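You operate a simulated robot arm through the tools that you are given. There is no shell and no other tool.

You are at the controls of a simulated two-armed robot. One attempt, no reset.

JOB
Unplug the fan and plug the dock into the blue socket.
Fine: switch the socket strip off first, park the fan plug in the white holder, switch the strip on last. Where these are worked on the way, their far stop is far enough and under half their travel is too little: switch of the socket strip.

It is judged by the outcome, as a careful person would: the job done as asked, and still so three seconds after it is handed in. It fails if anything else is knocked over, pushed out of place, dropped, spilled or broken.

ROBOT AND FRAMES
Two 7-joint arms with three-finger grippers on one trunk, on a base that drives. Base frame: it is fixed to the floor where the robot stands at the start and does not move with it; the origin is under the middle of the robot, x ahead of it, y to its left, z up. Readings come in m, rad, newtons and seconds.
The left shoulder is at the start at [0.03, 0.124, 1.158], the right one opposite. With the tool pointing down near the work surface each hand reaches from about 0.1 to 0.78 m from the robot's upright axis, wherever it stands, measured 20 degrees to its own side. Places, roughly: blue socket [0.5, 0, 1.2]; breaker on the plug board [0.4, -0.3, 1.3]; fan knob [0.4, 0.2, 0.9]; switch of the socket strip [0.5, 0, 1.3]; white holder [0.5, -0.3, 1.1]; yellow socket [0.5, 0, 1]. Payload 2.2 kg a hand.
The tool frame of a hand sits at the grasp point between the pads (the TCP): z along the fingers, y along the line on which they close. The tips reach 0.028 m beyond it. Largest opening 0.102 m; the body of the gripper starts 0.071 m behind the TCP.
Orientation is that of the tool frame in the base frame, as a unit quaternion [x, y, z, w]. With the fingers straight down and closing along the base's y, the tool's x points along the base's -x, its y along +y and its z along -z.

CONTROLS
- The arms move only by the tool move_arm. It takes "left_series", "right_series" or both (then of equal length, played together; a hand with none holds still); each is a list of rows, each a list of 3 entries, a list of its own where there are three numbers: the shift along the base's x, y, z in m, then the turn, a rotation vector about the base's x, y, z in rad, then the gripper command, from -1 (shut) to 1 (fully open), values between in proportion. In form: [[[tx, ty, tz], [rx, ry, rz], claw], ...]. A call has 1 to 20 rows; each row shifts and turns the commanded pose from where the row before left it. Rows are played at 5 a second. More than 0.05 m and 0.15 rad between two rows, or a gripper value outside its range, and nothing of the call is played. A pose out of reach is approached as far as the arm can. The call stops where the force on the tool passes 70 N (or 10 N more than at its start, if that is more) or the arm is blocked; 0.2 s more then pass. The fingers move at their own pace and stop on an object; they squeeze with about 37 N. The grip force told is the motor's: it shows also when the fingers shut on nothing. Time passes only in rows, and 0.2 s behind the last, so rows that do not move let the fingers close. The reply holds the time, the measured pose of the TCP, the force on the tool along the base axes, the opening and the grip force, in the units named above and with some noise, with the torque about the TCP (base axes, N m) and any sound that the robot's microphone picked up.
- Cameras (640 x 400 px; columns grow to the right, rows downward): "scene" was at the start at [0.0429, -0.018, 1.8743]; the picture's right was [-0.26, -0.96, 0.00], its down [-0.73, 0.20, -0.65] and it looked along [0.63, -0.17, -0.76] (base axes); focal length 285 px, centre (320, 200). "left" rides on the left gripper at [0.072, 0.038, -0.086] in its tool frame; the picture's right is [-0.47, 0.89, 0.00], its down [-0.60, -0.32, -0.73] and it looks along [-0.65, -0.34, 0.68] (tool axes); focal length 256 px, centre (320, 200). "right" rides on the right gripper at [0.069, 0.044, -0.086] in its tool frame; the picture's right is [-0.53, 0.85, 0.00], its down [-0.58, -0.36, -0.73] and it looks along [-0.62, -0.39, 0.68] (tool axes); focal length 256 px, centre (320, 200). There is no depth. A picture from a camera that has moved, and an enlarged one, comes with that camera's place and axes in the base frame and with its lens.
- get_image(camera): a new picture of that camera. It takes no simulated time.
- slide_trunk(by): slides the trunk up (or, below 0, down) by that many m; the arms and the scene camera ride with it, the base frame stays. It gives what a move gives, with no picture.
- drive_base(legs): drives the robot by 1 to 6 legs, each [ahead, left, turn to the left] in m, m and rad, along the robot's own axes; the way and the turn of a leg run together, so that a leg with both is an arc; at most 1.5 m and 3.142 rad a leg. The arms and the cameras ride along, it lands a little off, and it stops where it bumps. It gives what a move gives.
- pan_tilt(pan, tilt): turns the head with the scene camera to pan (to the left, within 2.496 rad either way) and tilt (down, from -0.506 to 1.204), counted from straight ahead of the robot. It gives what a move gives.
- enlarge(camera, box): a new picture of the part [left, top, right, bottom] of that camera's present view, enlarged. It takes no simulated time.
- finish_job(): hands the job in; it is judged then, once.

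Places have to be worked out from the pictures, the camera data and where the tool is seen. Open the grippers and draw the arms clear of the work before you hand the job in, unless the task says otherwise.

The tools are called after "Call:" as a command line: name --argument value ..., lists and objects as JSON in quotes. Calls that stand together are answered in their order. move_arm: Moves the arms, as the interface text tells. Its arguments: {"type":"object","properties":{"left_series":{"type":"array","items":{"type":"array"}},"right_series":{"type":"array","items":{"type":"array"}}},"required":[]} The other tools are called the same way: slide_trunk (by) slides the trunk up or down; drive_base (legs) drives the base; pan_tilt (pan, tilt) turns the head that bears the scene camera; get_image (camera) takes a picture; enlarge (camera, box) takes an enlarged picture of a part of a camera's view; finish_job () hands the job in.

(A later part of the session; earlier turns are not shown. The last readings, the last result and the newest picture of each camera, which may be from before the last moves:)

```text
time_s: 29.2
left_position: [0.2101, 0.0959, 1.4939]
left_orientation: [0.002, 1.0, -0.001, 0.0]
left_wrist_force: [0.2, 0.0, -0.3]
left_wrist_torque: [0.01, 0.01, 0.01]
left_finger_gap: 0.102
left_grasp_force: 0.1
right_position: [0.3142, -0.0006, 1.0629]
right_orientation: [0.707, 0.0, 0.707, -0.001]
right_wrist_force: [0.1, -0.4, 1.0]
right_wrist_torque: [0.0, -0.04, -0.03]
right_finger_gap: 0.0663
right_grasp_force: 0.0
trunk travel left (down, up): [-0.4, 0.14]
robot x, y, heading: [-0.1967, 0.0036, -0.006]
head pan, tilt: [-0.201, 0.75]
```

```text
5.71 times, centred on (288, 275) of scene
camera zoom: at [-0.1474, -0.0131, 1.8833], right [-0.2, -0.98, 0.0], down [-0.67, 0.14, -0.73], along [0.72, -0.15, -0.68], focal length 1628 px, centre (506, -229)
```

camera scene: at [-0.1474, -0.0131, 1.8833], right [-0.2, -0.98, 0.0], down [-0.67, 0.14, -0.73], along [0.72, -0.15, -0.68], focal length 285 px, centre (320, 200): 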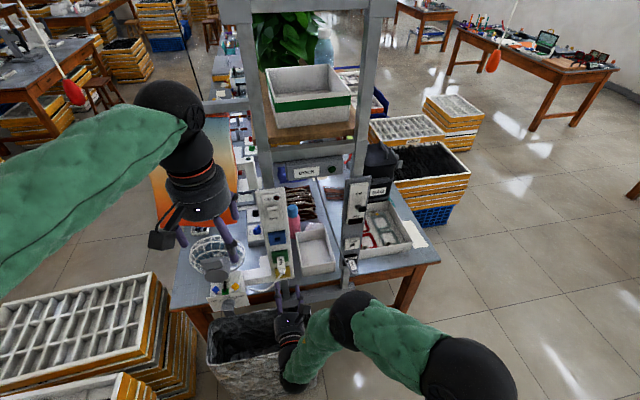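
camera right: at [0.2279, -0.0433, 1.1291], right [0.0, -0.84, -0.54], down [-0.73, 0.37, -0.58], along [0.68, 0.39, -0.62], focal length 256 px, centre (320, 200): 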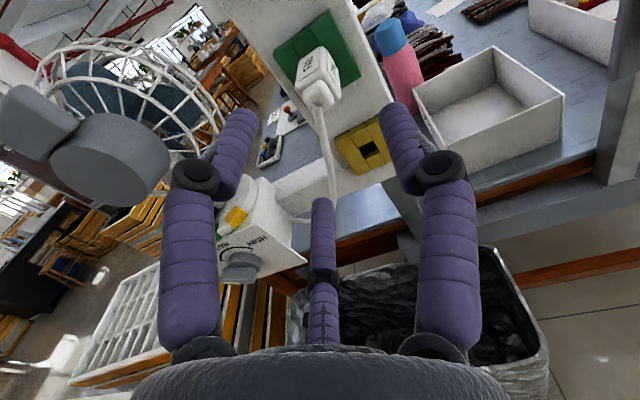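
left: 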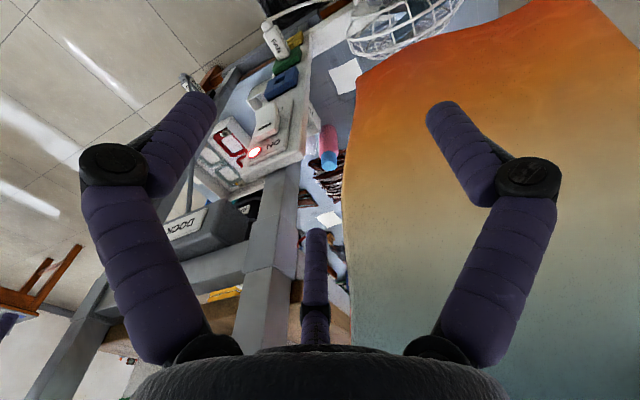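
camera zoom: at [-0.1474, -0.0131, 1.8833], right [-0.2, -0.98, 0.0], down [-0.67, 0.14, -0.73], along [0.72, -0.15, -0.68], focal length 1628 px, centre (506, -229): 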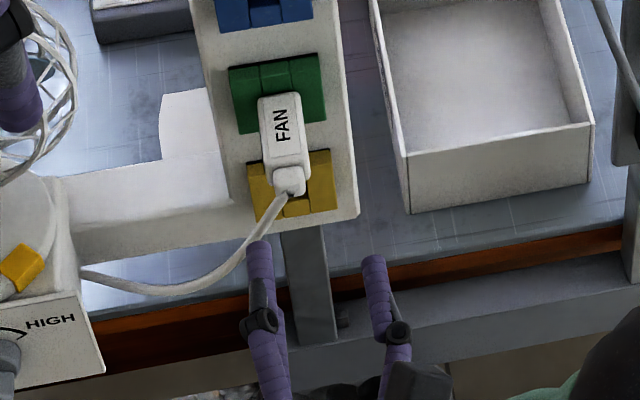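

Refined: plug centre ≈ (0.43, 0.002, 1.059), body rear at x≈0.408, socket face ≈0.46. I advance straddling it to TCP x≈0.42, still open.

Call:
move_arm --right_series '[[[0.026, 0.002, -0.003], [0, 0, 0], 0.3], [[0.026, 0, 0], [0, 0, 0], 0.3], [[0.027, 0, 0], [0, 0, 0], 0.3], [[0.027, 0, 0], [0, 0, 0], 0.3]]'

Call:
get_image --camera "right"

Call:
enlarge --camera "scene" --box '[255, 240, 320, 310]'

```text
time_s: 30.2
left_position: [0.2095, 0.0966, 1.4935]
left_orientation: [0.001, 1.0, 0.0, 0.0]
left_wrist_force: [-0.5, -0.2, -0.1]
left_wrist_torque: [0.01, 0.03, -0.02]
left_finger_gap: 0.1021
left_grasp_force: 0.1
right_position: [0.4085, 0.0084, 1.0621]
right_orientation: [0.708, -0.002, 0.706, 0.002]
right_wrist_force: [-0.3, -1.2, 0.5]
right_wrist_torque: [0.01, 0.02, 0.01]
right_finger_gap: 0.0661
right_grasp_force: 0.1
right hand out of reach, approached as far as the arm can: row 3, 4
trunk travel left (down, up): [-0.4, 0.14]
robot x, y, heading: [-0.2002, 0.0015, 0.002]
head pan, tilt: [-0.201, 0.75]
```

```text
taken
camera right: at [0.3227, -0.0343, 1.1291], right [-0.01, -0.84, -0.54], down [-0.73, 0.37, -0.57], along [0.68, 0.39, -0.62], focal length 256 px, centre (320, 200)
```

right: 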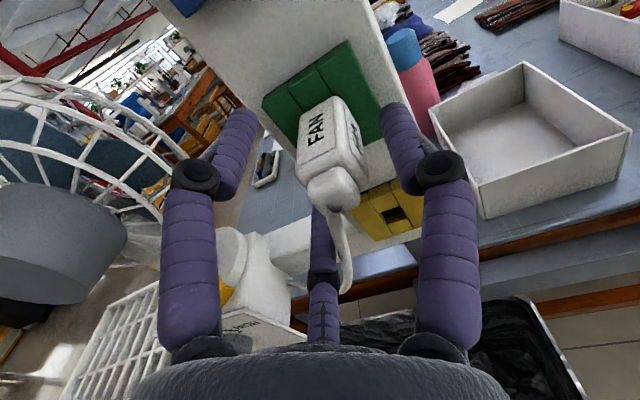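

```text
5.71 times, centred on (288, 275) of scene
camera zoom: at [-0.1481, -0.014, 1.8833], right [-0.2, -0.98, 0.0], down [-0.67, 0.14, -0.73], along [0.72, -0.15, -0.68], focal length 1628 px, centre (506, -229)
```

zoom: 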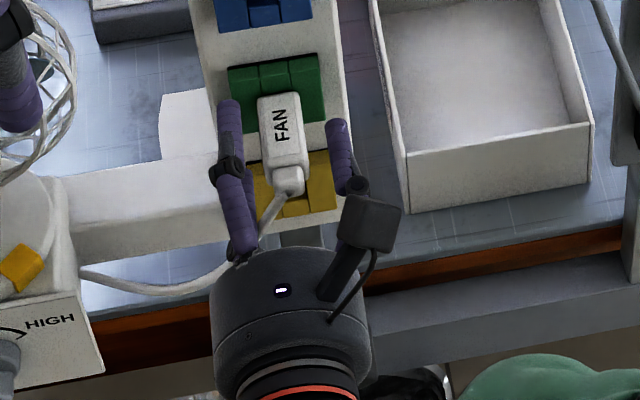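

The arm reached its limit at x≈0.41 in this attitude. I retract the hand straight back and then drive the base 0.1 m closer.

Call:
move_arm --right_series '[[[-0.04, 0, 0], [0, 0, 0], 0.3], [[-0.04, -0.004, 0], [0, 0, 0], 0.3], [[-0.04, -0.003, 0], [0, 0, 0], 0.3], [[-0.04, 0, 0], [0, 0, 0], 0.3]]'

Call:
drive_base --legs '[[0.1, 0, 0]]'

Call:
get_image --camera "right"

Call:
get_image --camera "scene"

```text
time_s: 31.2
left_position: [0.2097, 0.0966, 1.4938]
left_orientation: [0.002, 1.0, -0.001, 0.002]
left_wrist_force: [-0.2, 0.0, -0.3]
left_wrist_torque: [0.0, -0.04, 0.0]
left_finger_gap: 0.102
left_grasp_force: 0.1
right_position: [0.2487, 0.0019, 1.0605]
right_orientation: [0.707, -0.002, 0.708, 0.0]
right_wrist_force: [-0.1, 0.0, -0.2]
right_wrist_torque: [0.02, 0.02, -0.02]
right_finger_gap: 0.066
right_grasp_force: 0.0
trunk travel left (down, up): [-0.4, 0.14]
robot x, y, heading: [-0.1981, -0.0025, -0.002]
head pan, tilt: [-0.201, 0.75]
```

```text
time_s: 32.3
left_position: [0.3104, 0.0937, 1.494]
left_orientation: [0.002, 1.0, -0.001, 0.0]
left_wrist_force: [0.3, -0.2, 0.2]
left_wrist_torque: [0.01, 0.05, 0.01]
left_finger_gap: 0.1019
left_grasp_force: 0.1
right_position: [0.3497, 0.0016, 1.0593]
right_orientation: [0.707, -0.001, 0.707, 0.0]
right_wrist_force: [0.8, 0.4, -0.2]
right_wrist_torque: [0.01, -0.05, -0.01]
right_finger_gap: 0.0666
right_grasp_force: 0.0
trunk travel left (down, up): [-0.4, 0.14]
robot x, y, heading: [-0.1026, 0.0005, -0.006]
head pan, tilt: [-0.201, 0.75]
```

```text
taken
camera right: at [0.2636, -0.0421, 1.1263], right [0.0, -0.84, -0.54], down [-0.73, 0.37, -0.58], along [0.68, 0.39, -0.62], focal length 256 px, centre (320, 200)
```

right: 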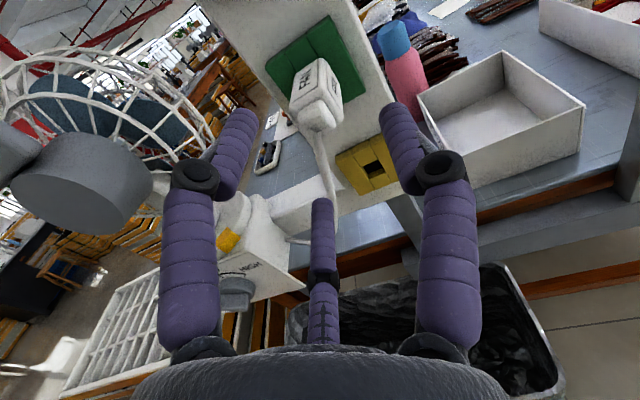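

```text
taken
camera scene: at [-0.0474, -0.0143, 1.8833], right [-0.2, -0.98, 0.0], down [-0.67, 0.14, -0.73], along [0.72, -0.15, -0.68], focal length 285 px, centre (320, 200)
```

scene: 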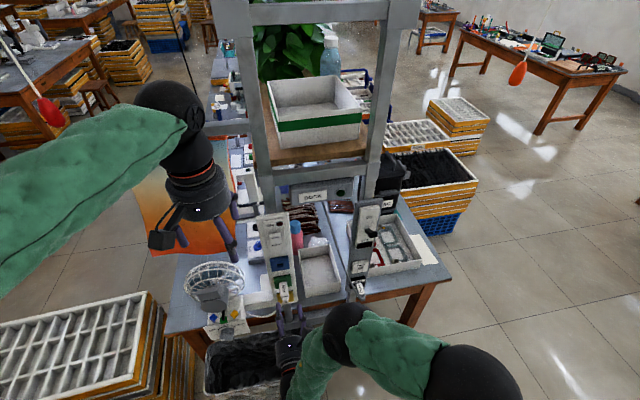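

The hand is at (0.350, 0.0015, 1.059), lined up with the plug and not touching. I advance 0.07 m to straddle it, and check that it stays in reach.

Call:
move_arm --right_series '[[[0.024, 0, 0], [0, 0, 0], 0.3], [[0.024, 0, 0], [0, 0, 0], 0.3], [[0.022, 0, 0], [0, 0, 0], 0.3]]'

Call:
get_image --camera "right"

Call:
enlarge --camera "scene" --box '[250, 240, 330, 330]'

```text
time_s: 33.1
left_position: [0.3098, 0.0957, 1.4949]
left_orientation: [0.002, 1.0, 0.0, 0.0]
left_wrist_force: [-0.9, 0.6, 0.1]
left_wrist_torque: [0.0, 0.0, 0.0]
left_finger_gap: 0.1021
left_grasp_force: 0.1
right_position: [0.4196, -0.001, 1.0595]
right_orientation: [0.707, -0.002, 0.707, 0.0]
right_wrist_force: [0.2, -0.2, 0.3]
right_wrist_torque: [0.02, 0.01, 0.01]
right_finger_gap: 0.0666
right_grasp_force: 0.1
trunk travel left (down, up): [-0.4, 0.14]
robot x, y, heading: [-0.0971, -0.0034, -0.007]
head pan, tilt: [-0.201, 0.75]
```

```text
taken
camera right: at [0.3335, -0.0443, 1.1264], right [0.0, -0.84, -0.54], down [-0.73, 0.37, -0.58], along [0.68, 0.39, -0.62], focal length 256 px, centre (320, 200)
```

right: 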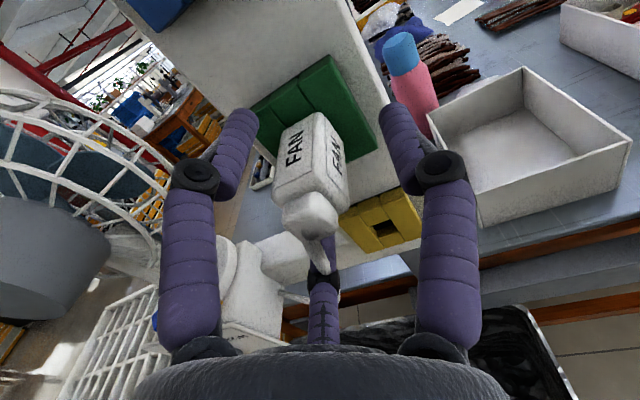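

```text
4.44 times, centred on (290, 285) of scene
camera zoom: at [-0.0485, -0.0144, 1.8833], right [-0.2, -0.98, 0.0], down [-0.67, 0.14, -0.73], along [0.72, -0.15, -0.68], focal length 1266 px, centre (453, -178)
```

zoom: 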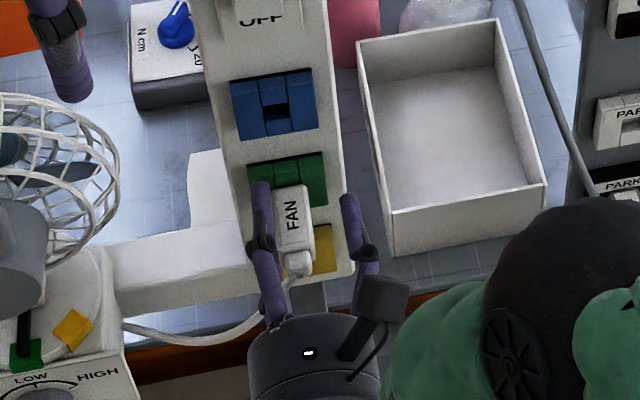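

The plug appears ~4–5 mm to the +y side of the finger centre, so I shift by 4 mm and then close on it.

Call:
move_arm --right_series '[[[0, 0.004, 0], [0, 0, 0], 0.3], [[0, 0, 0], [0, 0, 0], -0.2], [[0, 0, 0], [0, 0, 0], -1], [[0, 0, 0], [0, 0, 0], -1]]'

Call:
get_image --camera "right"

Call:
enlarge --camera "scene" --box '[250, 240, 330, 330]'

```text
time_s: 34.1
left_position: [0.309, 0.093, 1.4945]
left_orientation: [0.003, 1.0, 0.0, 0.001]
left_wrist_force: [0.2, -0.2, 0.3]
left_wrist_torque: [-0.03, 0.02, 0.03]
left_finger_gap: 0.102
left_grasp_force: 0.0
right_position: [0.4209, 0.0018, 1.0644]
right_orientation: [0.702, -0.004, 0.712, 0.0]
right_wrist_force: [3.8, -5.8, 28.8]
right_wrist_torque: [0.33, -0.58, -0.28]
right_finger_gap: 0.0295
right_grasp_force: 36.6
trunk travel left (down, up): [-0.4, 0.14]
robot x, y, heading: [-0.0956, -0.0008, -0.004]
head pan, tilt: [-0.201, 0.75]
```

```text
taken
camera right: at [0.3336, -0.0408, 1.1303], right [0.0, -0.84, -0.54], down [-0.72, 0.37, -0.58], along [0.69, 0.39, -0.61], focal length 256 px, centre (320, 200)
```

right: 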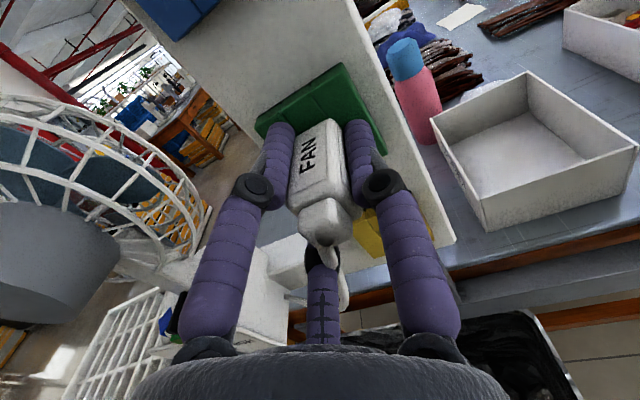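

```text
4.44 times, centred on (290, 285) of scene
camera zoom: at [-0.0509, -0.0156, 1.8836], right [-0.2, -0.98, 0.0], down [-0.67, 0.14, -0.73], along [0.72, -0.15, -0.68], focal length 1266 px, centre (453, -178)
```

zoom: 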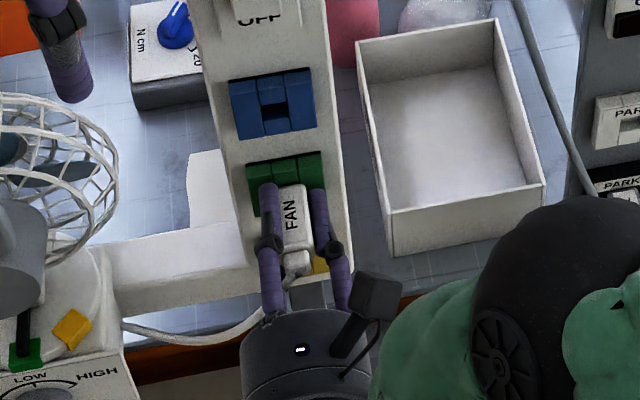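

Gripped (29.5 mm), but the hand was pushed up 5 mm with ~29 N, so the plug seems to centre in the pads higher than I commanded. I relax by shifting the command up 5 mm and see.

Call:
move_arm --right_series '[[[0, 0, 0.005], [0, 0, 0], -1], [[0, 0, 0], [0, 0, 0], -1]]'

```text
time_s: 34.7
left_position: [0.3109, 0.0936, 1.4934]
left_orientation: [0.002, 1.0, 0.0, 0.0]
left_wrist_force: [0.4, 0.4, 0.7]
left_wrist_torque: [0.0, 0.02, 0.01]
left_finger_gap: 0.1021
left_grasp_force: 0.0
right_position: [0.42, 0.003, 1.0655]
right_orientation: [0.706, -0.002, 0.708, -0.001]
right_wrist_force: [12.5, -8.1, 16.3]
right_wrist_torque: [0.35, -0.31, -0.39]
right_finger_gap: 0.0297
right_grasp_force: 37.2
trunk travel left (down, up): [-0.4, 0.14]
robot x, y, heading: [-0.0975, -0.0024, -0.008]
head pan, tilt: [-0.201, 0.75]
```

Vertical load falls. Now I pull straight back in small steps.

Call:
move_arm --right_series '[[[-0.008, 0, 0.001], [0, 0, 0], -1], [[-0.008, 0, 0], [0, 0, 0], -1], [[-0.008, 0, 0], [0, 0, 0], -1], [[-0.008, 0, 0], [0, 0, 0], -1]]'

Call:
get_image --camera "right"

Call:
enlarge --camera "scene" --box '[250, 240, 330, 330]'

```text
time_s: 35.7
left_position: [0.3083, 0.0945, 1.4945]
left_orientation: [0.001, 1.0, -0.001, 0.0]
left_wrist_force: [0.4, -0.5, -0.6]
left_wrist_torque: [-0.03, -0.02, -0.03]
left_finger_gap: 0.102
left_grasp_force: 0.1
right_position: [0.3864, 0.004, 1.0653]
right_orientation: [0.708, -0.001, 0.706, 0.0]
right_wrist_force: [-0.3, -0.2, 0.2]
right_wrist_torque: [0.01, 0.0, -0.02]
right_finger_gap: 0.0303
right_grasp_force: 36.6
trunk travel left (down, up): [-0.4, 0.14]
robot x, y, heading: [-0.0997, 0.0019, -0.003]
head pan, tilt: [-0.201, 0.75]
```

```text
taken
camera right: at [0.3011, -0.038, 1.1318], right [0.0, -0.85, -0.53], down [-0.73, 0.36, -0.58], along [0.68, 0.39, -0.62], focal length 256 px, centre (320, 200)
```

right: 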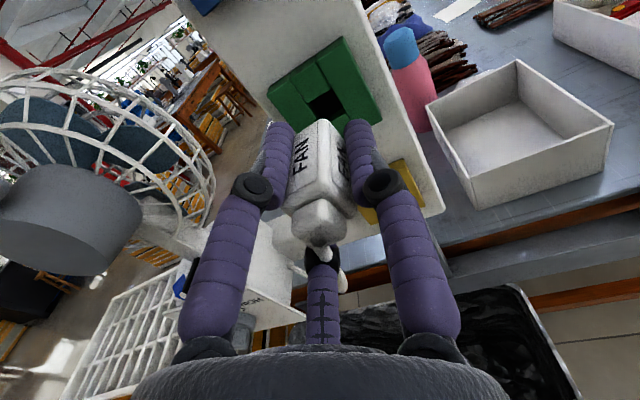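

```text
4.44 times, centred on (290, 285) of scene
camera zoom: at [-0.0486, -0.0139, 1.8833], right [-0.2, -0.98, 0.0], down [-0.67, 0.14, -0.73], along [0.72, -0.15, -0.68], focal length 1266 px, centre (453, -178)
```

zoom: 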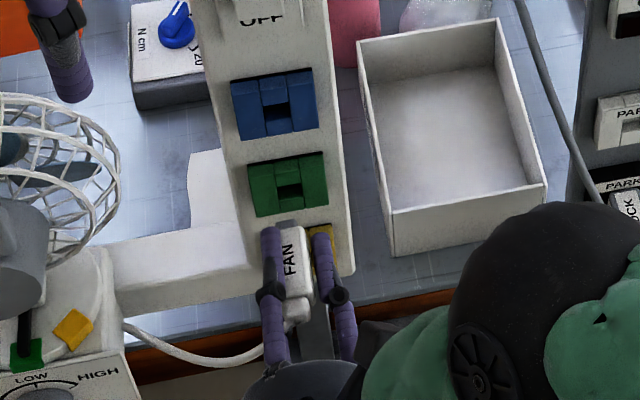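

The plug came free (force ≈0, green hole visible). I draw it further back and look at its front and pose in the grip.

Call:
move_arm --right_series '[[[-0.025, 0, 0], [0, 0, 0], -1], [[-0.025, 0, 0.005], [0, 0, 0], -1], [[-0.02, 0, 0.01], [0, 0, 0], -1]]'

Call:
enlarge --camera "right" --box '[220, 60, 420, 260]'

Call:
enlarge --camera "scene" --box '[250, 240, 330, 330]'

Call:
get_image --camera "left"

```text
time_s: 36.5
left_position: [0.309, 0.0951, 1.495]
left_orientation: [0.002, 1.0, -0.001, 0.0]
left_wrist_force: [-0.3, 0.3, 0.2]
left_wrist_torque: [-0.01, -0.02, 0.02]
left_finger_gap: 0.102
left_grasp_force: 0.1
right_position: [0.3249, 0.0065, 1.0881]
right_orientation: [0.7, -0.009, 0.715, -0.001]
right_wrist_force: [0.7, -0.6, -0.8]
right_wrist_torque: [-0.01, 0.0, -0.02]
right_finger_gap: 0.0303
right_grasp_force: 36.5
trunk travel left (down, up): [-0.4, 0.14]
robot x, y, heading: [-0.0984, -0.0007, -0.005]
head pan, tilt: [-0.201, 0.75]
```

```text
2.00 times, centred on (320, 160) of right
camera zoom: at [0.2364, -0.0373, 1.1525], right [0.0, -0.84, -0.55], down [-0.71, 0.38, -0.59], along [0.7, 0.39, -0.6], focal length 512 px, centre (320, 280)
```

zoom: 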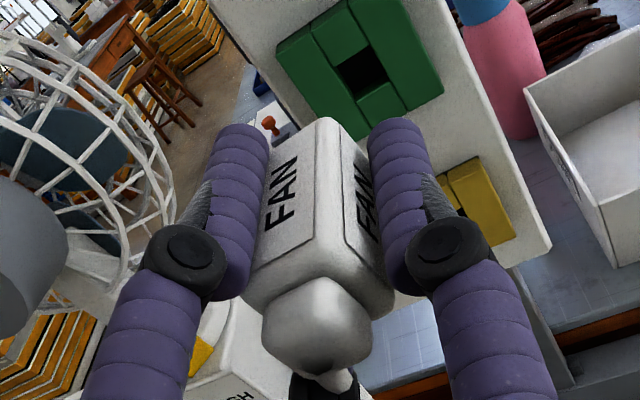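

```text
4.44 times, centred on (290, 285) of scene
camera zoom: at [-0.0491, -0.0139, 1.8833], right [-0.2, -0.98, 0.0], down [-0.67, 0.14, -0.73], along [0.72, -0.15, -0.68], focal length 1266 px, centre (453, -178)
```

zoom: 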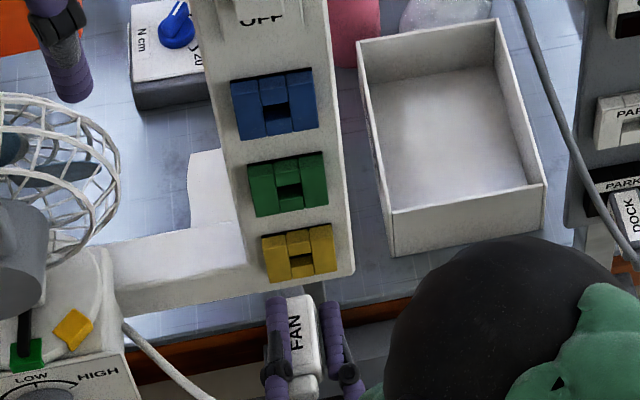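

```text
taken
camera left: at [0.237, 0.1334, 1.5821], right [0.47, 0.88, 0.0], down [0.6, -0.32, 0.73], along [0.65, -0.34, -0.68], focal length 256 px, centre (320, 200)
```

left: 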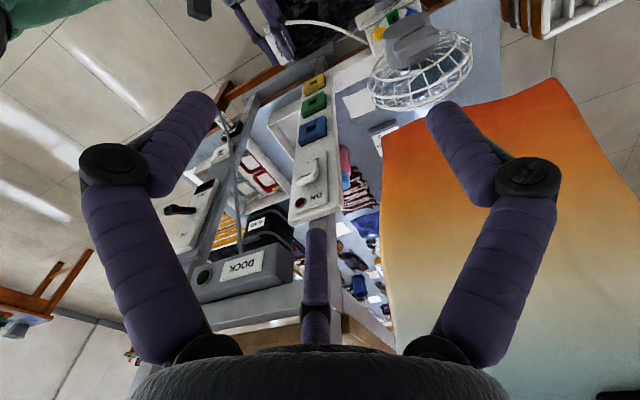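

The plug sits straight between the fingers. I carry it at x≈0.32 to the right, toward the front of the white holder, watching the forces for cable pull.

Call:
move_arm --right_series '[[[-0.005, -0.04, 0], [0, 0, 0], -1], [[0, -0.04, 0], [0, 0, 0], -1], [[0, -0.04, 0], [0, 0, 0], -1], [[0, -0.04, 0], [0, 0, 0], -1], [[0, -0.03, 0], [0, 0, 0], -1], [[0, 0, 0], [0, 0, 0], -1]]'

Call:
get_image --camera "right"

Call:
get_image --camera "scene"

Call:
enlarge --camera "scene" --box '[300, 220, 400, 330]'

```text
time_s: 37.9
left_position: [0.3102, 0.095, 1.4943]
left_orientation: [0.002, 1.0, 0.0, 0.0]
left_wrist_force: [1.5, -0.3, 0.6]
left_wrist_torque: [-0.02, -0.01, -0.02]
left_finger_gap: 0.1021
left_grasp_force: 0.0
right_position: [0.2863, -0.0754, 1.113]
right_orientation: [0.71, -0.001, 0.704, 0.001]
right_wrist_force: [0.5, -0.5, -1.3]
right_wrist_torque: [-0.02, -0.04, -0.02]
right_finger_gap: 0.0303
right_grasp_force: 37.2
right hand out of reach, approached as far as the arm can: row 2, 3, 4, 5
trunk travel left (down, up): [-0.4, 0.14]
robot x, y, heading: [-0.0977, 0.0001, -0.003]
head pan, tilt: [-0.201, 0.75]
```

```text
taken
camera right: at [0.2012, -0.1183, 1.1817], right [-0.01, -0.85, -0.53], down [-0.73, 0.37, -0.57], along [0.68, 0.39, -0.62], focal length 256 px, centre (320, 200)
```

right: 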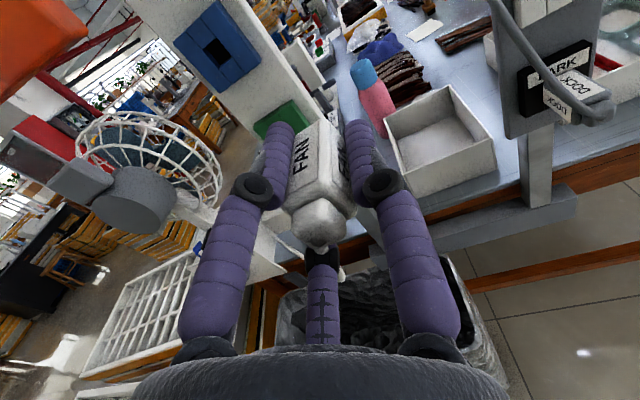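

```text
taken
camera scene: at [-0.0479, -0.0147, 1.8833], right [-0.2, -0.98, 0.0], down [-0.67, 0.14, -0.73], along [0.72, -0.15, -0.68], focal length 285 px, centre (320, 200)
```

scene: 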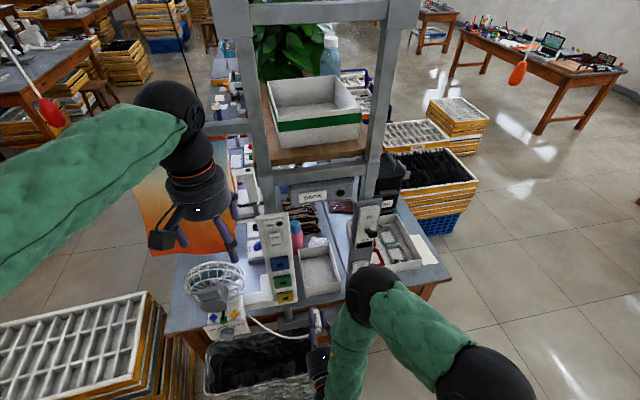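

```text
3.64 times, centred on (350, 275) of scene
camera zoom: at [-0.0479, -0.0147, 1.8833], right [-0.2, -0.98, 0.0], down [-0.67, 0.14, -0.73], along [0.72, -0.15, -0.68], focal length 1036 px, centre (211, -73)
```

zoom: 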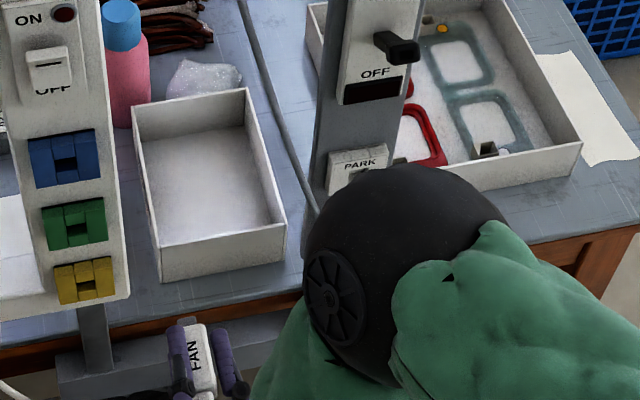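

The arm folds too tightly here; the working configuration is the one relative to the shoulder that I had at the green socket. I return to that pose (x≈0.33, y≈0.004, z≈1.066) and will use the base to carry the plug sideways instead.

Call:
move_arm --right_series '[[[0.012, 0.02, -0.012], [0, 0, 0], -1], [[0.012, 0.02, -0.012], [0, 0, 0], -1], [[0.01, 0.02, -0.012], [0, 0, 0], -1], [[0.01, 0.019, -0.011], [0, 0, 0], -1], [[0, 0, 0], [0, 0, 0], -1]]'

Call:
enlarge --camera "scene" --box '[250, 240, 400, 340]'

```text
time_s: 39.1
left_position: [0.3081, 0.0947, 1.4946]
left_orientation: [0.002, 1.0, 0.0, 0.0]
left_wrist_force: [0.1, -0.5, 0.3]
left_wrist_torque: [0.03, -0.03, 0.01]
left_finger_gap: 0.102
left_grasp_force: 0.2
right_position: [0.3306, 0.0041, 1.0699]
right_orientation: [0.707, 0.0, 0.707, 0.0]
right_wrist_force: [0.1, -0.3, -1.1]
right_wrist_torque: [-0.02, -0.02, 0.02]
right_finger_gap: 0.0301
right_grasp_force: 37.4
trunk travel left (down, up): [-0.4, 0.14]
robot x, y, heading: [-0.0977, 0.0005, -0.0]
head pan, tilt: [-0.201, 0.75]
```

```text
4.00 times, centred on (325, 290) of scene
camera zoom: at [-0.0489, -0.0152, 1.8833], right [-0.2, -0.98, 0.0], down [-0.67, 0.14, -0.73], along [0.72, -0.15, -0.68], focal length 1140 px, centre (300, -160)
```

zoom: 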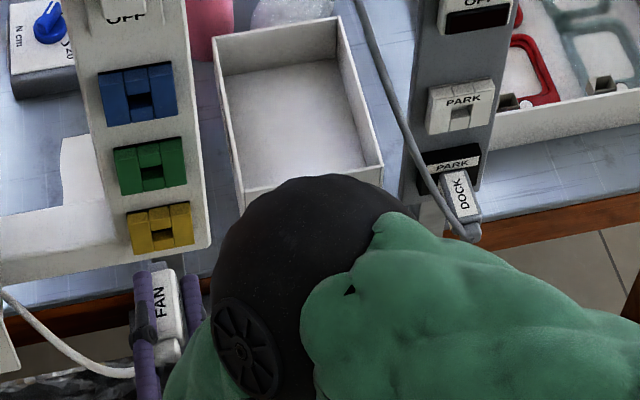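

Good. From this view I take a tight look at the white holder and the dock plug, and the sockets.

Call:
enlarge --camera "scene" --box '[345, 260, 380, 310]'

Call:
enlarge --camera "scene" --box '[268, 260, 303, 310]'

```text
8.00 times, centred on (362, 285) of scene
camera zoom: at [-0.0489, -0.0152, 1.8833], right [-0.2, -0.98, 0.0], down [-0.67, 0.14, -0.73], along [0.72, -0.15, -0.68], focal length 2279 px, centre (-20, -480)
```

zoom: 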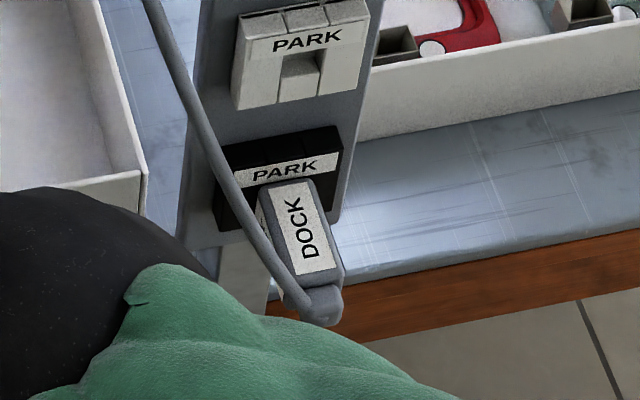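

```text
8.00 times, centred on (286, 285) of scene
camera zoom: at [-0.0489, -0.0152, 1.8833], right [-0.2, -0.98, 0.0], down [-0.67, 0.14, -0.73], along [0.72, -0.15, -0.68], focal length 2279 px, centre (596, -480)
```

zoom: 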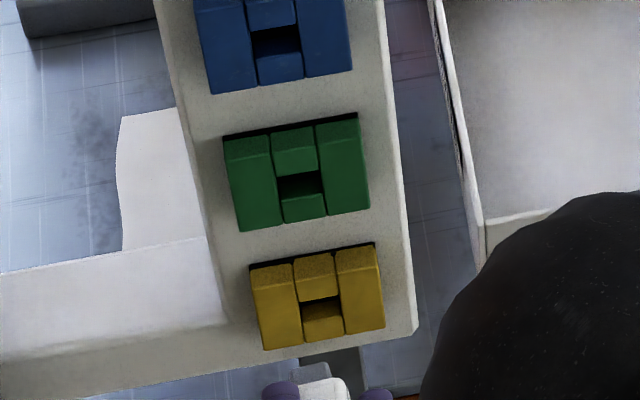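

I estimate the holder opening relative to the green hole at about (0, -0.259, +0.008). I now carry the plug by driving the base 0.258 m to the right with the arm held in this good configuration.

Call:
drive_base --legs '[[0, -0.13, 0]]'

Call:
get_image --camera "scene"

Call:
get_image --camera "right"

```text
time_s: 40.4
left_position: [0.3099, -0.0355, 1.4942]
left_orientation: [0.002, 1.0, 0.0, 0.0]
left_wrist_force: [0.0, 0.0, -1.1]
left_wrist_torque: [0.01, -0.01, -0.03]
left_finger_gap: 0.1017
left_grasp_force: 0.1
right_position: [0.3317, -0.1245, 1.0711]
right_orientation: [0.707, 0.0, 0.707, 0.0]
right_wrist_force: [0.0, -0.5, -1.3]
right_wrist_torque: [0.0, 0.03, 0.01]
right_finger_gap: 0.0302
right_grasp_force: 37.2
trunk travel left (down, up): [-0.4, 0.14]
robot x, y, heading: [-0.1011, -0.1312, -0.003]
head pan, tilt: [-0.201, 0.75]
```

```text
taken
camera scene: at [-0.0489, -0.1441, 1.8833], right [-0.2, -0.98, 0.0], down [-0.67, 0.14, -0.73], along [0.72, -0.15, -0.68], focal length 285 px, centre (320, 200)
```

scene: 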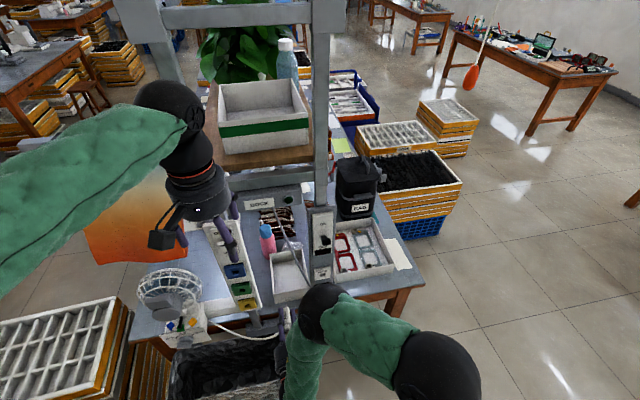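

```text
taken
camera right: at [0.2449, -0.168, 1.1367], right [0.0, -0.84, -0.53], down [-0.73, 0.37, -0.58], along [0.68, 0.39, -0.62], focal length 256 px, centre (320, 200)
```

right: 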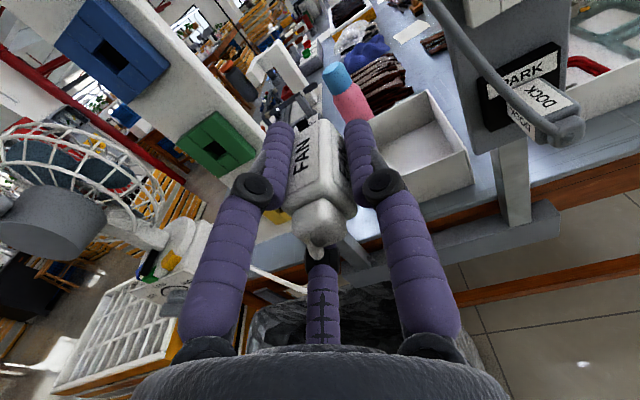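

No cable pull so far; the dock cable visible in the wrist view passes left of the holders. I drive the remaining 0.128 m.

Call:
drive_base --legs '[[0, -0.128, 0]]'

Call:
get_image --camera "scene"

Call:
get_image --camera "right"

Call:
enlarge --camera "scene" --box '[220, 230, 320, 350]'

```text
time_s: 41.7
left_position: [0.3086, -0.1604, 1.4944]
left_orientation: [0.002, 1.0, -0.001, -0.001]
left_wrist_force: [-0.2, -0.1, -0.5]
left_wrist_torque: [0.02, -0.02, 0.02]
left_finger_gap: 0.1021
left_grasp_force: 0.0
right_position: [0.3301, -0.2504, 1.0694]
right_orientation: [0.707, 0.0, 0.707, 0.0]
right_wrist_force: [0.9, -0.8, -0.1]
right_wrist_torque: [-0.01, -0.05, 0.01]
right_finger_gap: 0.0296
right_grasp_force: 36.8
trunk travel left (down, up): [-0.4, 0.14]
robot x, y, heading: [-0.0995, -0.2541, -0.007]
head pan, tilt: [-0.201, 0.75]
```

```text
taken
camera scene: at [-0.0496, -0.2699, 1.8833], right [-0.2, -0.98, 0.0], down [-0.67, 0.14, -0.73], along [0.72, -0.15, -0.68], focal length 285 px, centre (320, 200)
```

scene: 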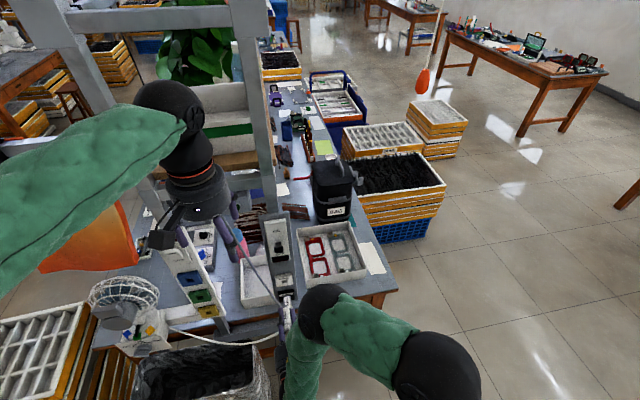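

```text
taken
camera right: at [0.2443, -0.2938, 1.1367], right [0.0, -0.84, -0.54], down [-0.73, 0.37, -0.58], along [0.68, 0.39, -0.62], focal length 256 px, centre (320, 200)
```

right: 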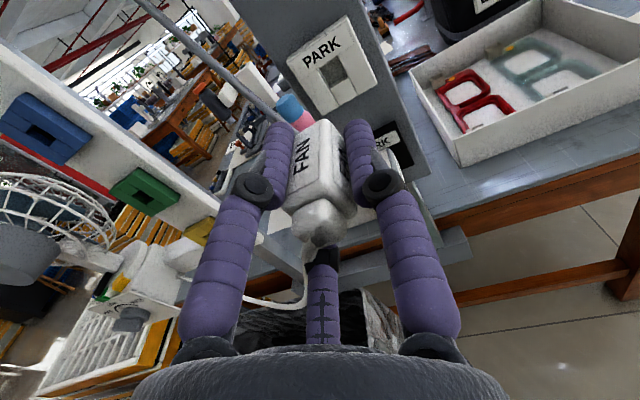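

```text
3.33 times, centred on (270, 290) of scene
camera zoom: at [-0.0496, -0.2699, 1.8833], right [-0.2, -0.98, 0.0], down [-0.67, 0.14, -0.73], along [0.72, -0.15, -0.68], focal length 950 px, centre (487, -100)
```

zoom: 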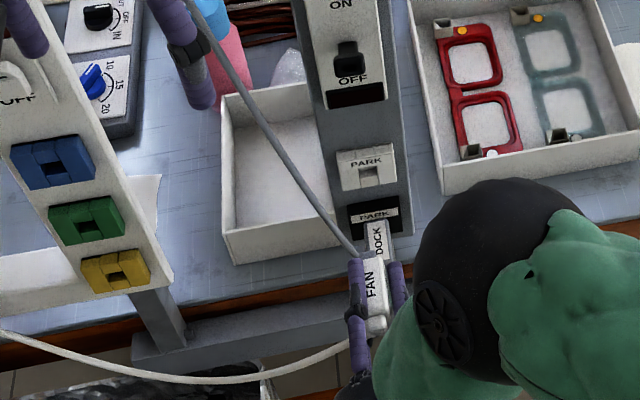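

Now the plug is right in front of the white holder. I enlarge both views for triangulation.

Call:
enlarge --camera "right" --box '[270, 0, 400, 110]'

Call:
enlarge --camera "scene" --box '[262, 255, 312, 310]'

Call:
enlarge --camera "right" --box '[90, 140, 190, 220]'

Call:
enlarge --camera "scene" --box '[170, 260, 230, 320]'

```text
3.64 times, centred on (335, 55) of right
camera zoom: at [0.2443, -0.2938, 1.1367], right [0.0, -0.84, -0.54], down [-0.73, 0.37, -0.58], along [0.68, 0.39, -0.62], focal length 931 px, centre (266, 727)
```

zoom: 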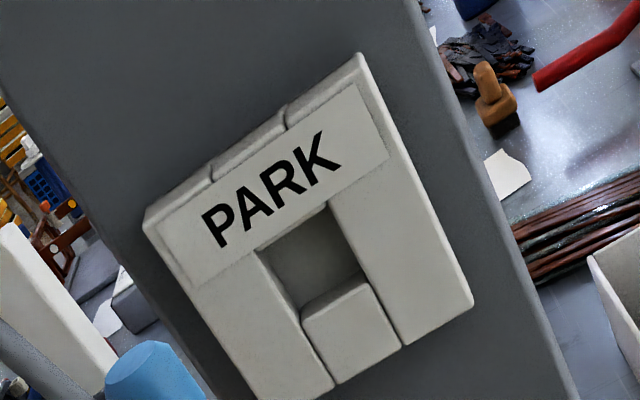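

```text
7.27 times, centred on (287, 282) of scene
camera zoom: at [-0.0496, -0.2699, 1.8833], right [-0.2, -0.98, 0.0], down [-0.67, 0.14, -0.73], along [0.72, -0.15, -0.68], focal length 2072 px, centre (560, -400)
```

zoom: 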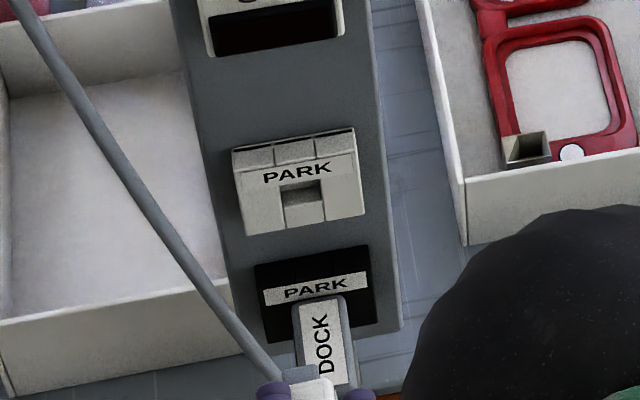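

```text
5.00 times, centred on (140, 180) of right
camera zoom: at [0.2443, -0.2938, 1.1367], right [0.0, -0.84, -0.54], down [-0.73, 0.37, -0.58], along [0.68, 0.39, -0.62], focal length 1280 px, centre (1220, 300)
```

zoom: 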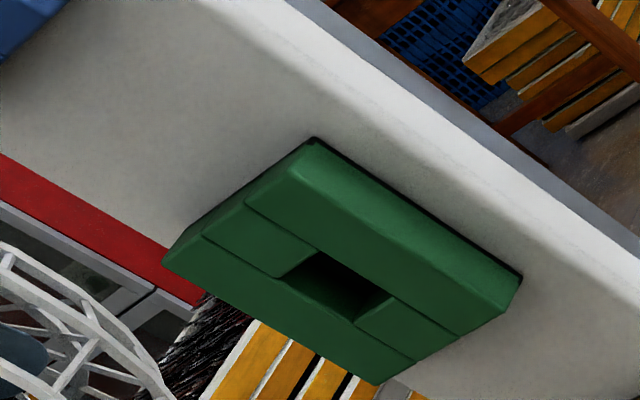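

```text
6.67 times, centred on (200, 290) of scene
camera zoom: at [-0.0496, -0.2699, 1.8833], right [-0.2, -0.98, 0.0], down [-0.67, 0.14, -0.73], along [0.72, -0.15, -0.68], focal length 1899 px, centre (1120, -400)
```

zoom: 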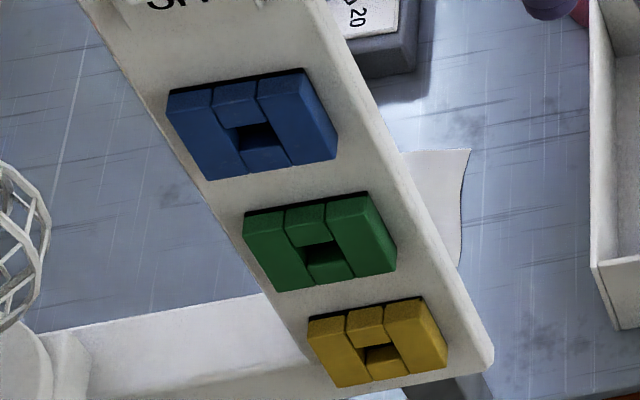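

Triangulation puts the white opening at about (0.4575,-0.259,1.064), face plane like the green one. I move the plug in front of it at TCP x≈0.385; the hole should then appear at the same pixel as the green hole did just after extraction (~(325,103)).

Call:
move_arm --right_series '[[[0.015, -0.0085, -0.003], [0, 0, 0], -1], [[0.015, 0, 0], [0, 0, 0], -1], [[0.013, 0, 0], [0, 0, 0], -1], [[0.01, 0, 0], [0, 0, 0], -1], [[0, 0, 0], [0, 0, 0], -1]]'

Call:
get_image --camera "right"

Call:
enlarge --camera "scene" --box '[262, 255, 312, 310]'

Call:
enlarge --camera "right" --box '[250, 50, 400, 170]'

```text
time_s: 42.9
left_position: [0.3085, -0.1591, 1.4949]
left_orientation: [0.002, 1.0, -0.001, 0.001]
left_wrist_force: [0.2, 0.6, 0.0]
left_wrist_torque: [0.03, -0.01, 0.01]
left_finger_gap: 0.1021
left_grasp_force: 0.0
right_position: [0.3827, -0.2591, 1.0668]
right_orientation: [0.708, 0.0, 0.706, 0.0]
right_wrist_force: [0.1, -0.1, -0.9]
right_wrist_torque: [0.02, 0.03, -0.02]
right_finger_gap: 0.0299
right_grasp_force: 36.7
trunk travel left (down, up): [-0.4, 0.14]
robot x, y, heading: [-0.097, -0.2575, -0.0]
head pan, tilt: [-0.201, 0.75]
```

```text
taken
camera right: at [0.2972, -0.3021, 1.1341], right [0.0, -0.85, -0.53], down [-0.73, 0.37, -0.58], along [0.68, 0.39, -0.62], focal length 256 px, centre (320, 200)
```

right: 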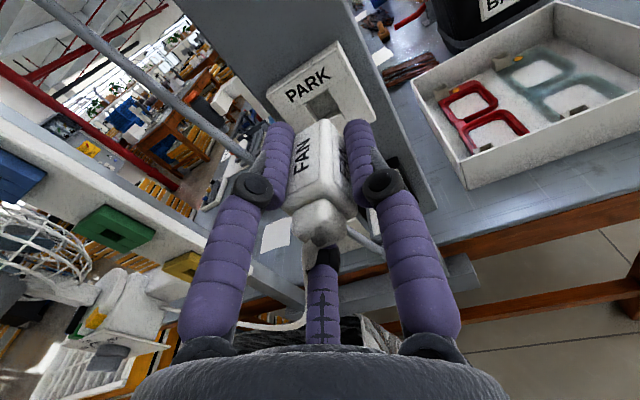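

```text
7.27 times, centred on (287, 282) of scene
camera zoom: at [-0.0498, -0.2694, 1.8833], right [-0.2, -0.98, 0.0], down [-0.67, 0.14, -0.73], along [0.72, -0.15, -0.68], focal length 2072 px, centre (560, -400)
```

zoom: 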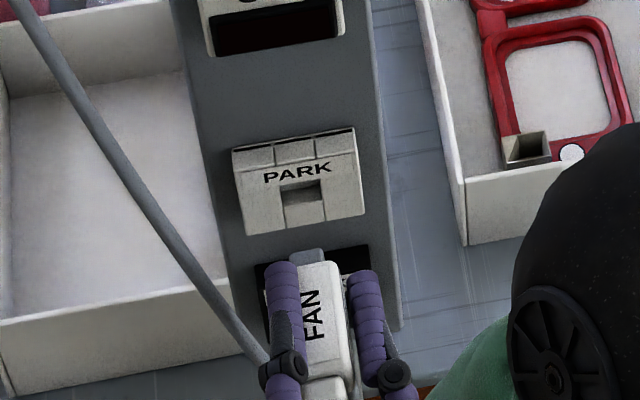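

```text
3.33 times, centred on (325, 110) of right
camera zoom: at [0.2972, -0.3021, 1.1341], right [0.0, -0.85, -0.53], down [-0.73, 0.37, -0.58], along [0.68, 0.39, -0.62], focal length 853 px, centre (303, 500)
```

zoom: 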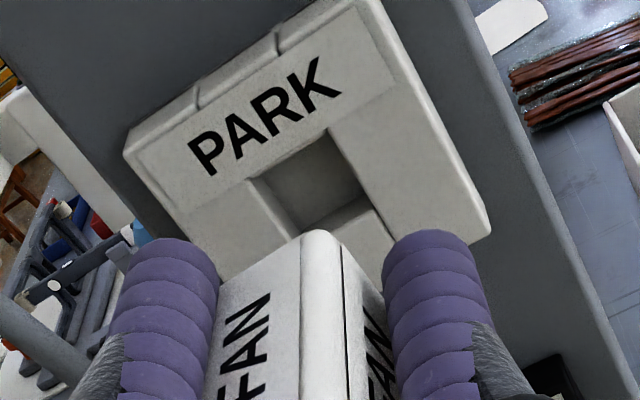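

The grey prong is visible ahead of the plug in the scene view. I zoom more tightly to judge its alignment with the opening.

Call:
enlarge --camera "scene" --box '[274, 270, 304, 300]'

```text
13.33 times, centred on (289, 285) of scene
camera zoom: at [-0.0498, -0.2694, 1.8833], right [-0.2, -0.98, 0.0], down [-0.67, 0.14, -0.73], along [0.72, -0.15, -0.68], focal length 3799 px, centre (733, -933)
```

zoom: 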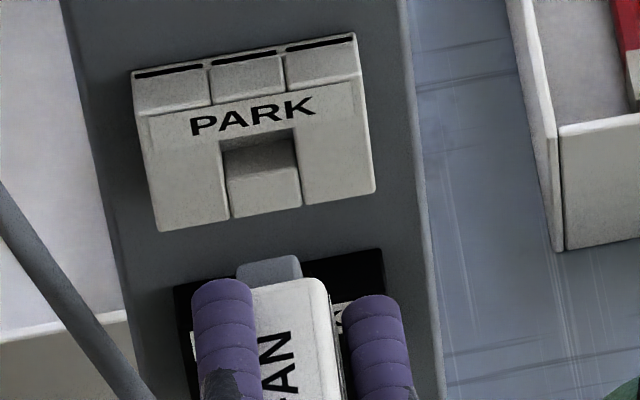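

The prong is ~15 mm square-ish and the opening ~18 mm. It looks about 1 mm too far left; I correct that and advance to TCP x≈0.402, just short of the face.

Call:
move_arm --right_series '[[[0.01, -0.001, 0], [0, 0, 0], -1], [[0.01, 0, 0], [0, 0, 0], -1], [[0, 0, 0], [0, 0, 0], -1]]'

Call:
enlarge --camera "scene" --box '[274, 270, 304, 300]'

Call:
enlarge --camera "right" --box '[250, 50, 400, 170]'

```text
time_s: 43.7
left_position: [0.308, -0.1603, 1.4946]
left_orientation: [0.002, 1.0, -0.001, 0.001]
left_wrist_force: [0.6, 0.8, 0.0]
left_wrist_torque: [-0.01, 0.0, 0.03]
left_finger_gap: 0.1022
left_grasp_force: 0.0
right_position: [0.404, -0.2601, 1.0662]
right_orientation: [0.708, -0.001, 0.707, 0.0]
right_wrist_force: [-1.5, -0.1, -0.6]
right_wrist_torque: [-0.01, 0.02, 0.02]
right_finger_gap: 0.0298
right_grasp_force: 36.5
trunk travel left (down, up): [-0.4, 0.14]
robot x, y, heading: [-0.1023, -0.2536, -0.007]
head pan, tilt: [-0.201, 0.75]
```

```text
13.33 times, centred on (289, 285) of scene
camera zoom: at [-0.0497, -0.2697, 1.8833], right [-0.2, -0.98, 0.0], down [-0.67, 0.14, -0.73], along [0.72, -0.15, -0.68], focal length 3799 px, centre (733, -933)
```

zoom: 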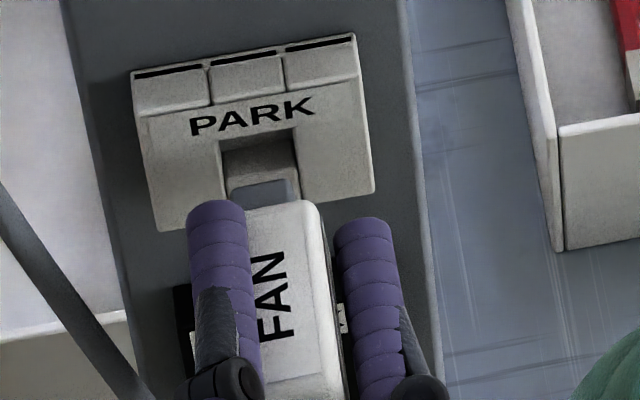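

```text
3.33 times, centred on (325, 110) of right
camera zoom: at [0.3178, -0.303, 1.1334], right [0.0, -0.84, -0.53], down [-0.73, 0.37, -0.58], along [0.68, 0.39, -0.62], focal length 853 px, centre (303, 500)
```

zoom: 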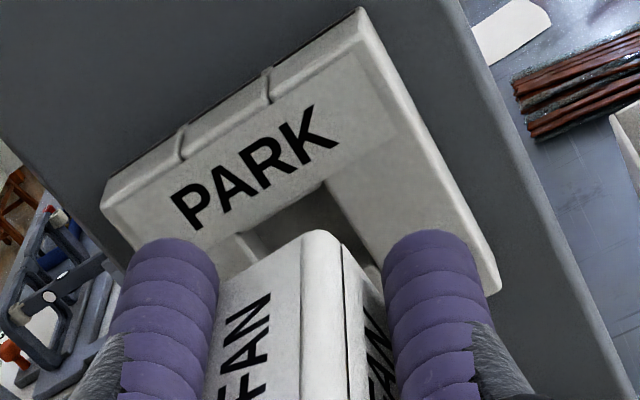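

The prong tip heads into the opening. I advance in 4 mm steps, watching the force.

Call:
move_arm --right_series '[[[0.004, -0.0005, 0], [0, 0, 0], -1], [[0.004, 0, 0], [0, 0, 0], -1], [[0.003, 0, 0], [0, 0, 0], -1]]'

Call:
enlarge --camera "scene" --box '[274, 270, 304, 300]'

Call:
enlarge --camera "right" --box '[250, 50, 400, 170]'

```text
time_s: 44.5
left_position: [0.3086, -0.161, 1.4946]
left_orientation: [0.002, 1.0, 0.0, 0.0]
left_wrist_force: [0.1, -1.0, -0.2]
left_wrist_torque: [-0.02, 0.0, 0.0]
left_finger_gap: 0.102
left_grasp_force: 0.0
right_position: [0.4158, -0.2607, 1.0659]
right_orientation: [0.708, -0.002, 0.706, 0.001]
right_wrist_force: [1.2, -0.9, -1.3]
right_wrist_torque: [-0.05, -0.04, -0.01]
right_finger_gap: 0.03
right_grasp_force: 37.2
trunk travel left (down, up): [-0.4, 0.14]
robot x, y, heading: [-0.1005, -0.2541, -0.009]
head pan, tilt: [-0.201, 0.75]
```

```text
13.33 times, centred on (289, 285) of scene
camera zoom: at [-0.0494, -0.2695, 1.8833], right [-0.2, -0.98, 0.0], down [-0.67, 0.14, -0.73], along [0.72, -0.15, -0.68], focal length 3799 px, centre (733, -933)
```

zoom: 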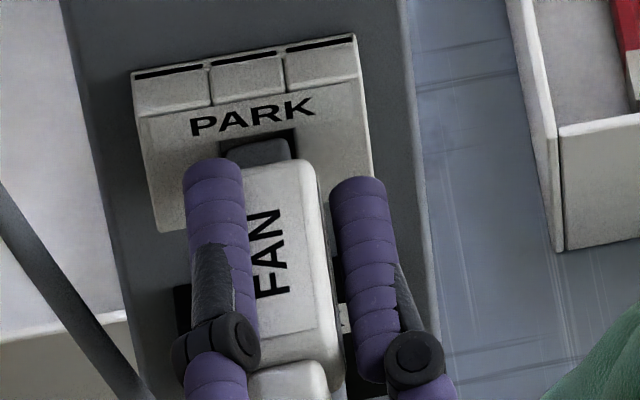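

```text
3.33 times, centred on (325, 110) of right
camera zoom: at [0.3288, -0.3033, 1.1336], right [0.0, -0.84, -0.53], down [-0.73, 0.37, -0.58], along [0.68, 0.39, -0.62], focal length 853 px, centre (303, 500)
```

zoom: 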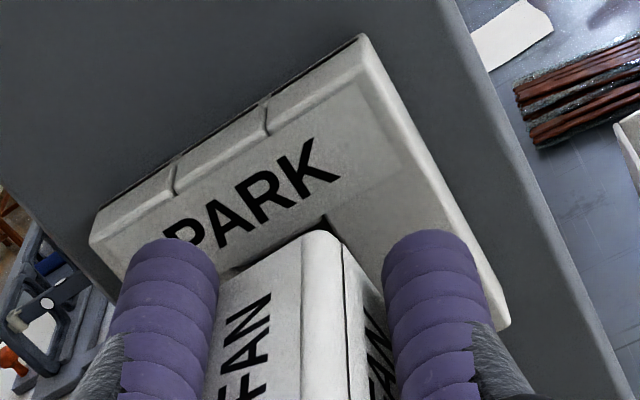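

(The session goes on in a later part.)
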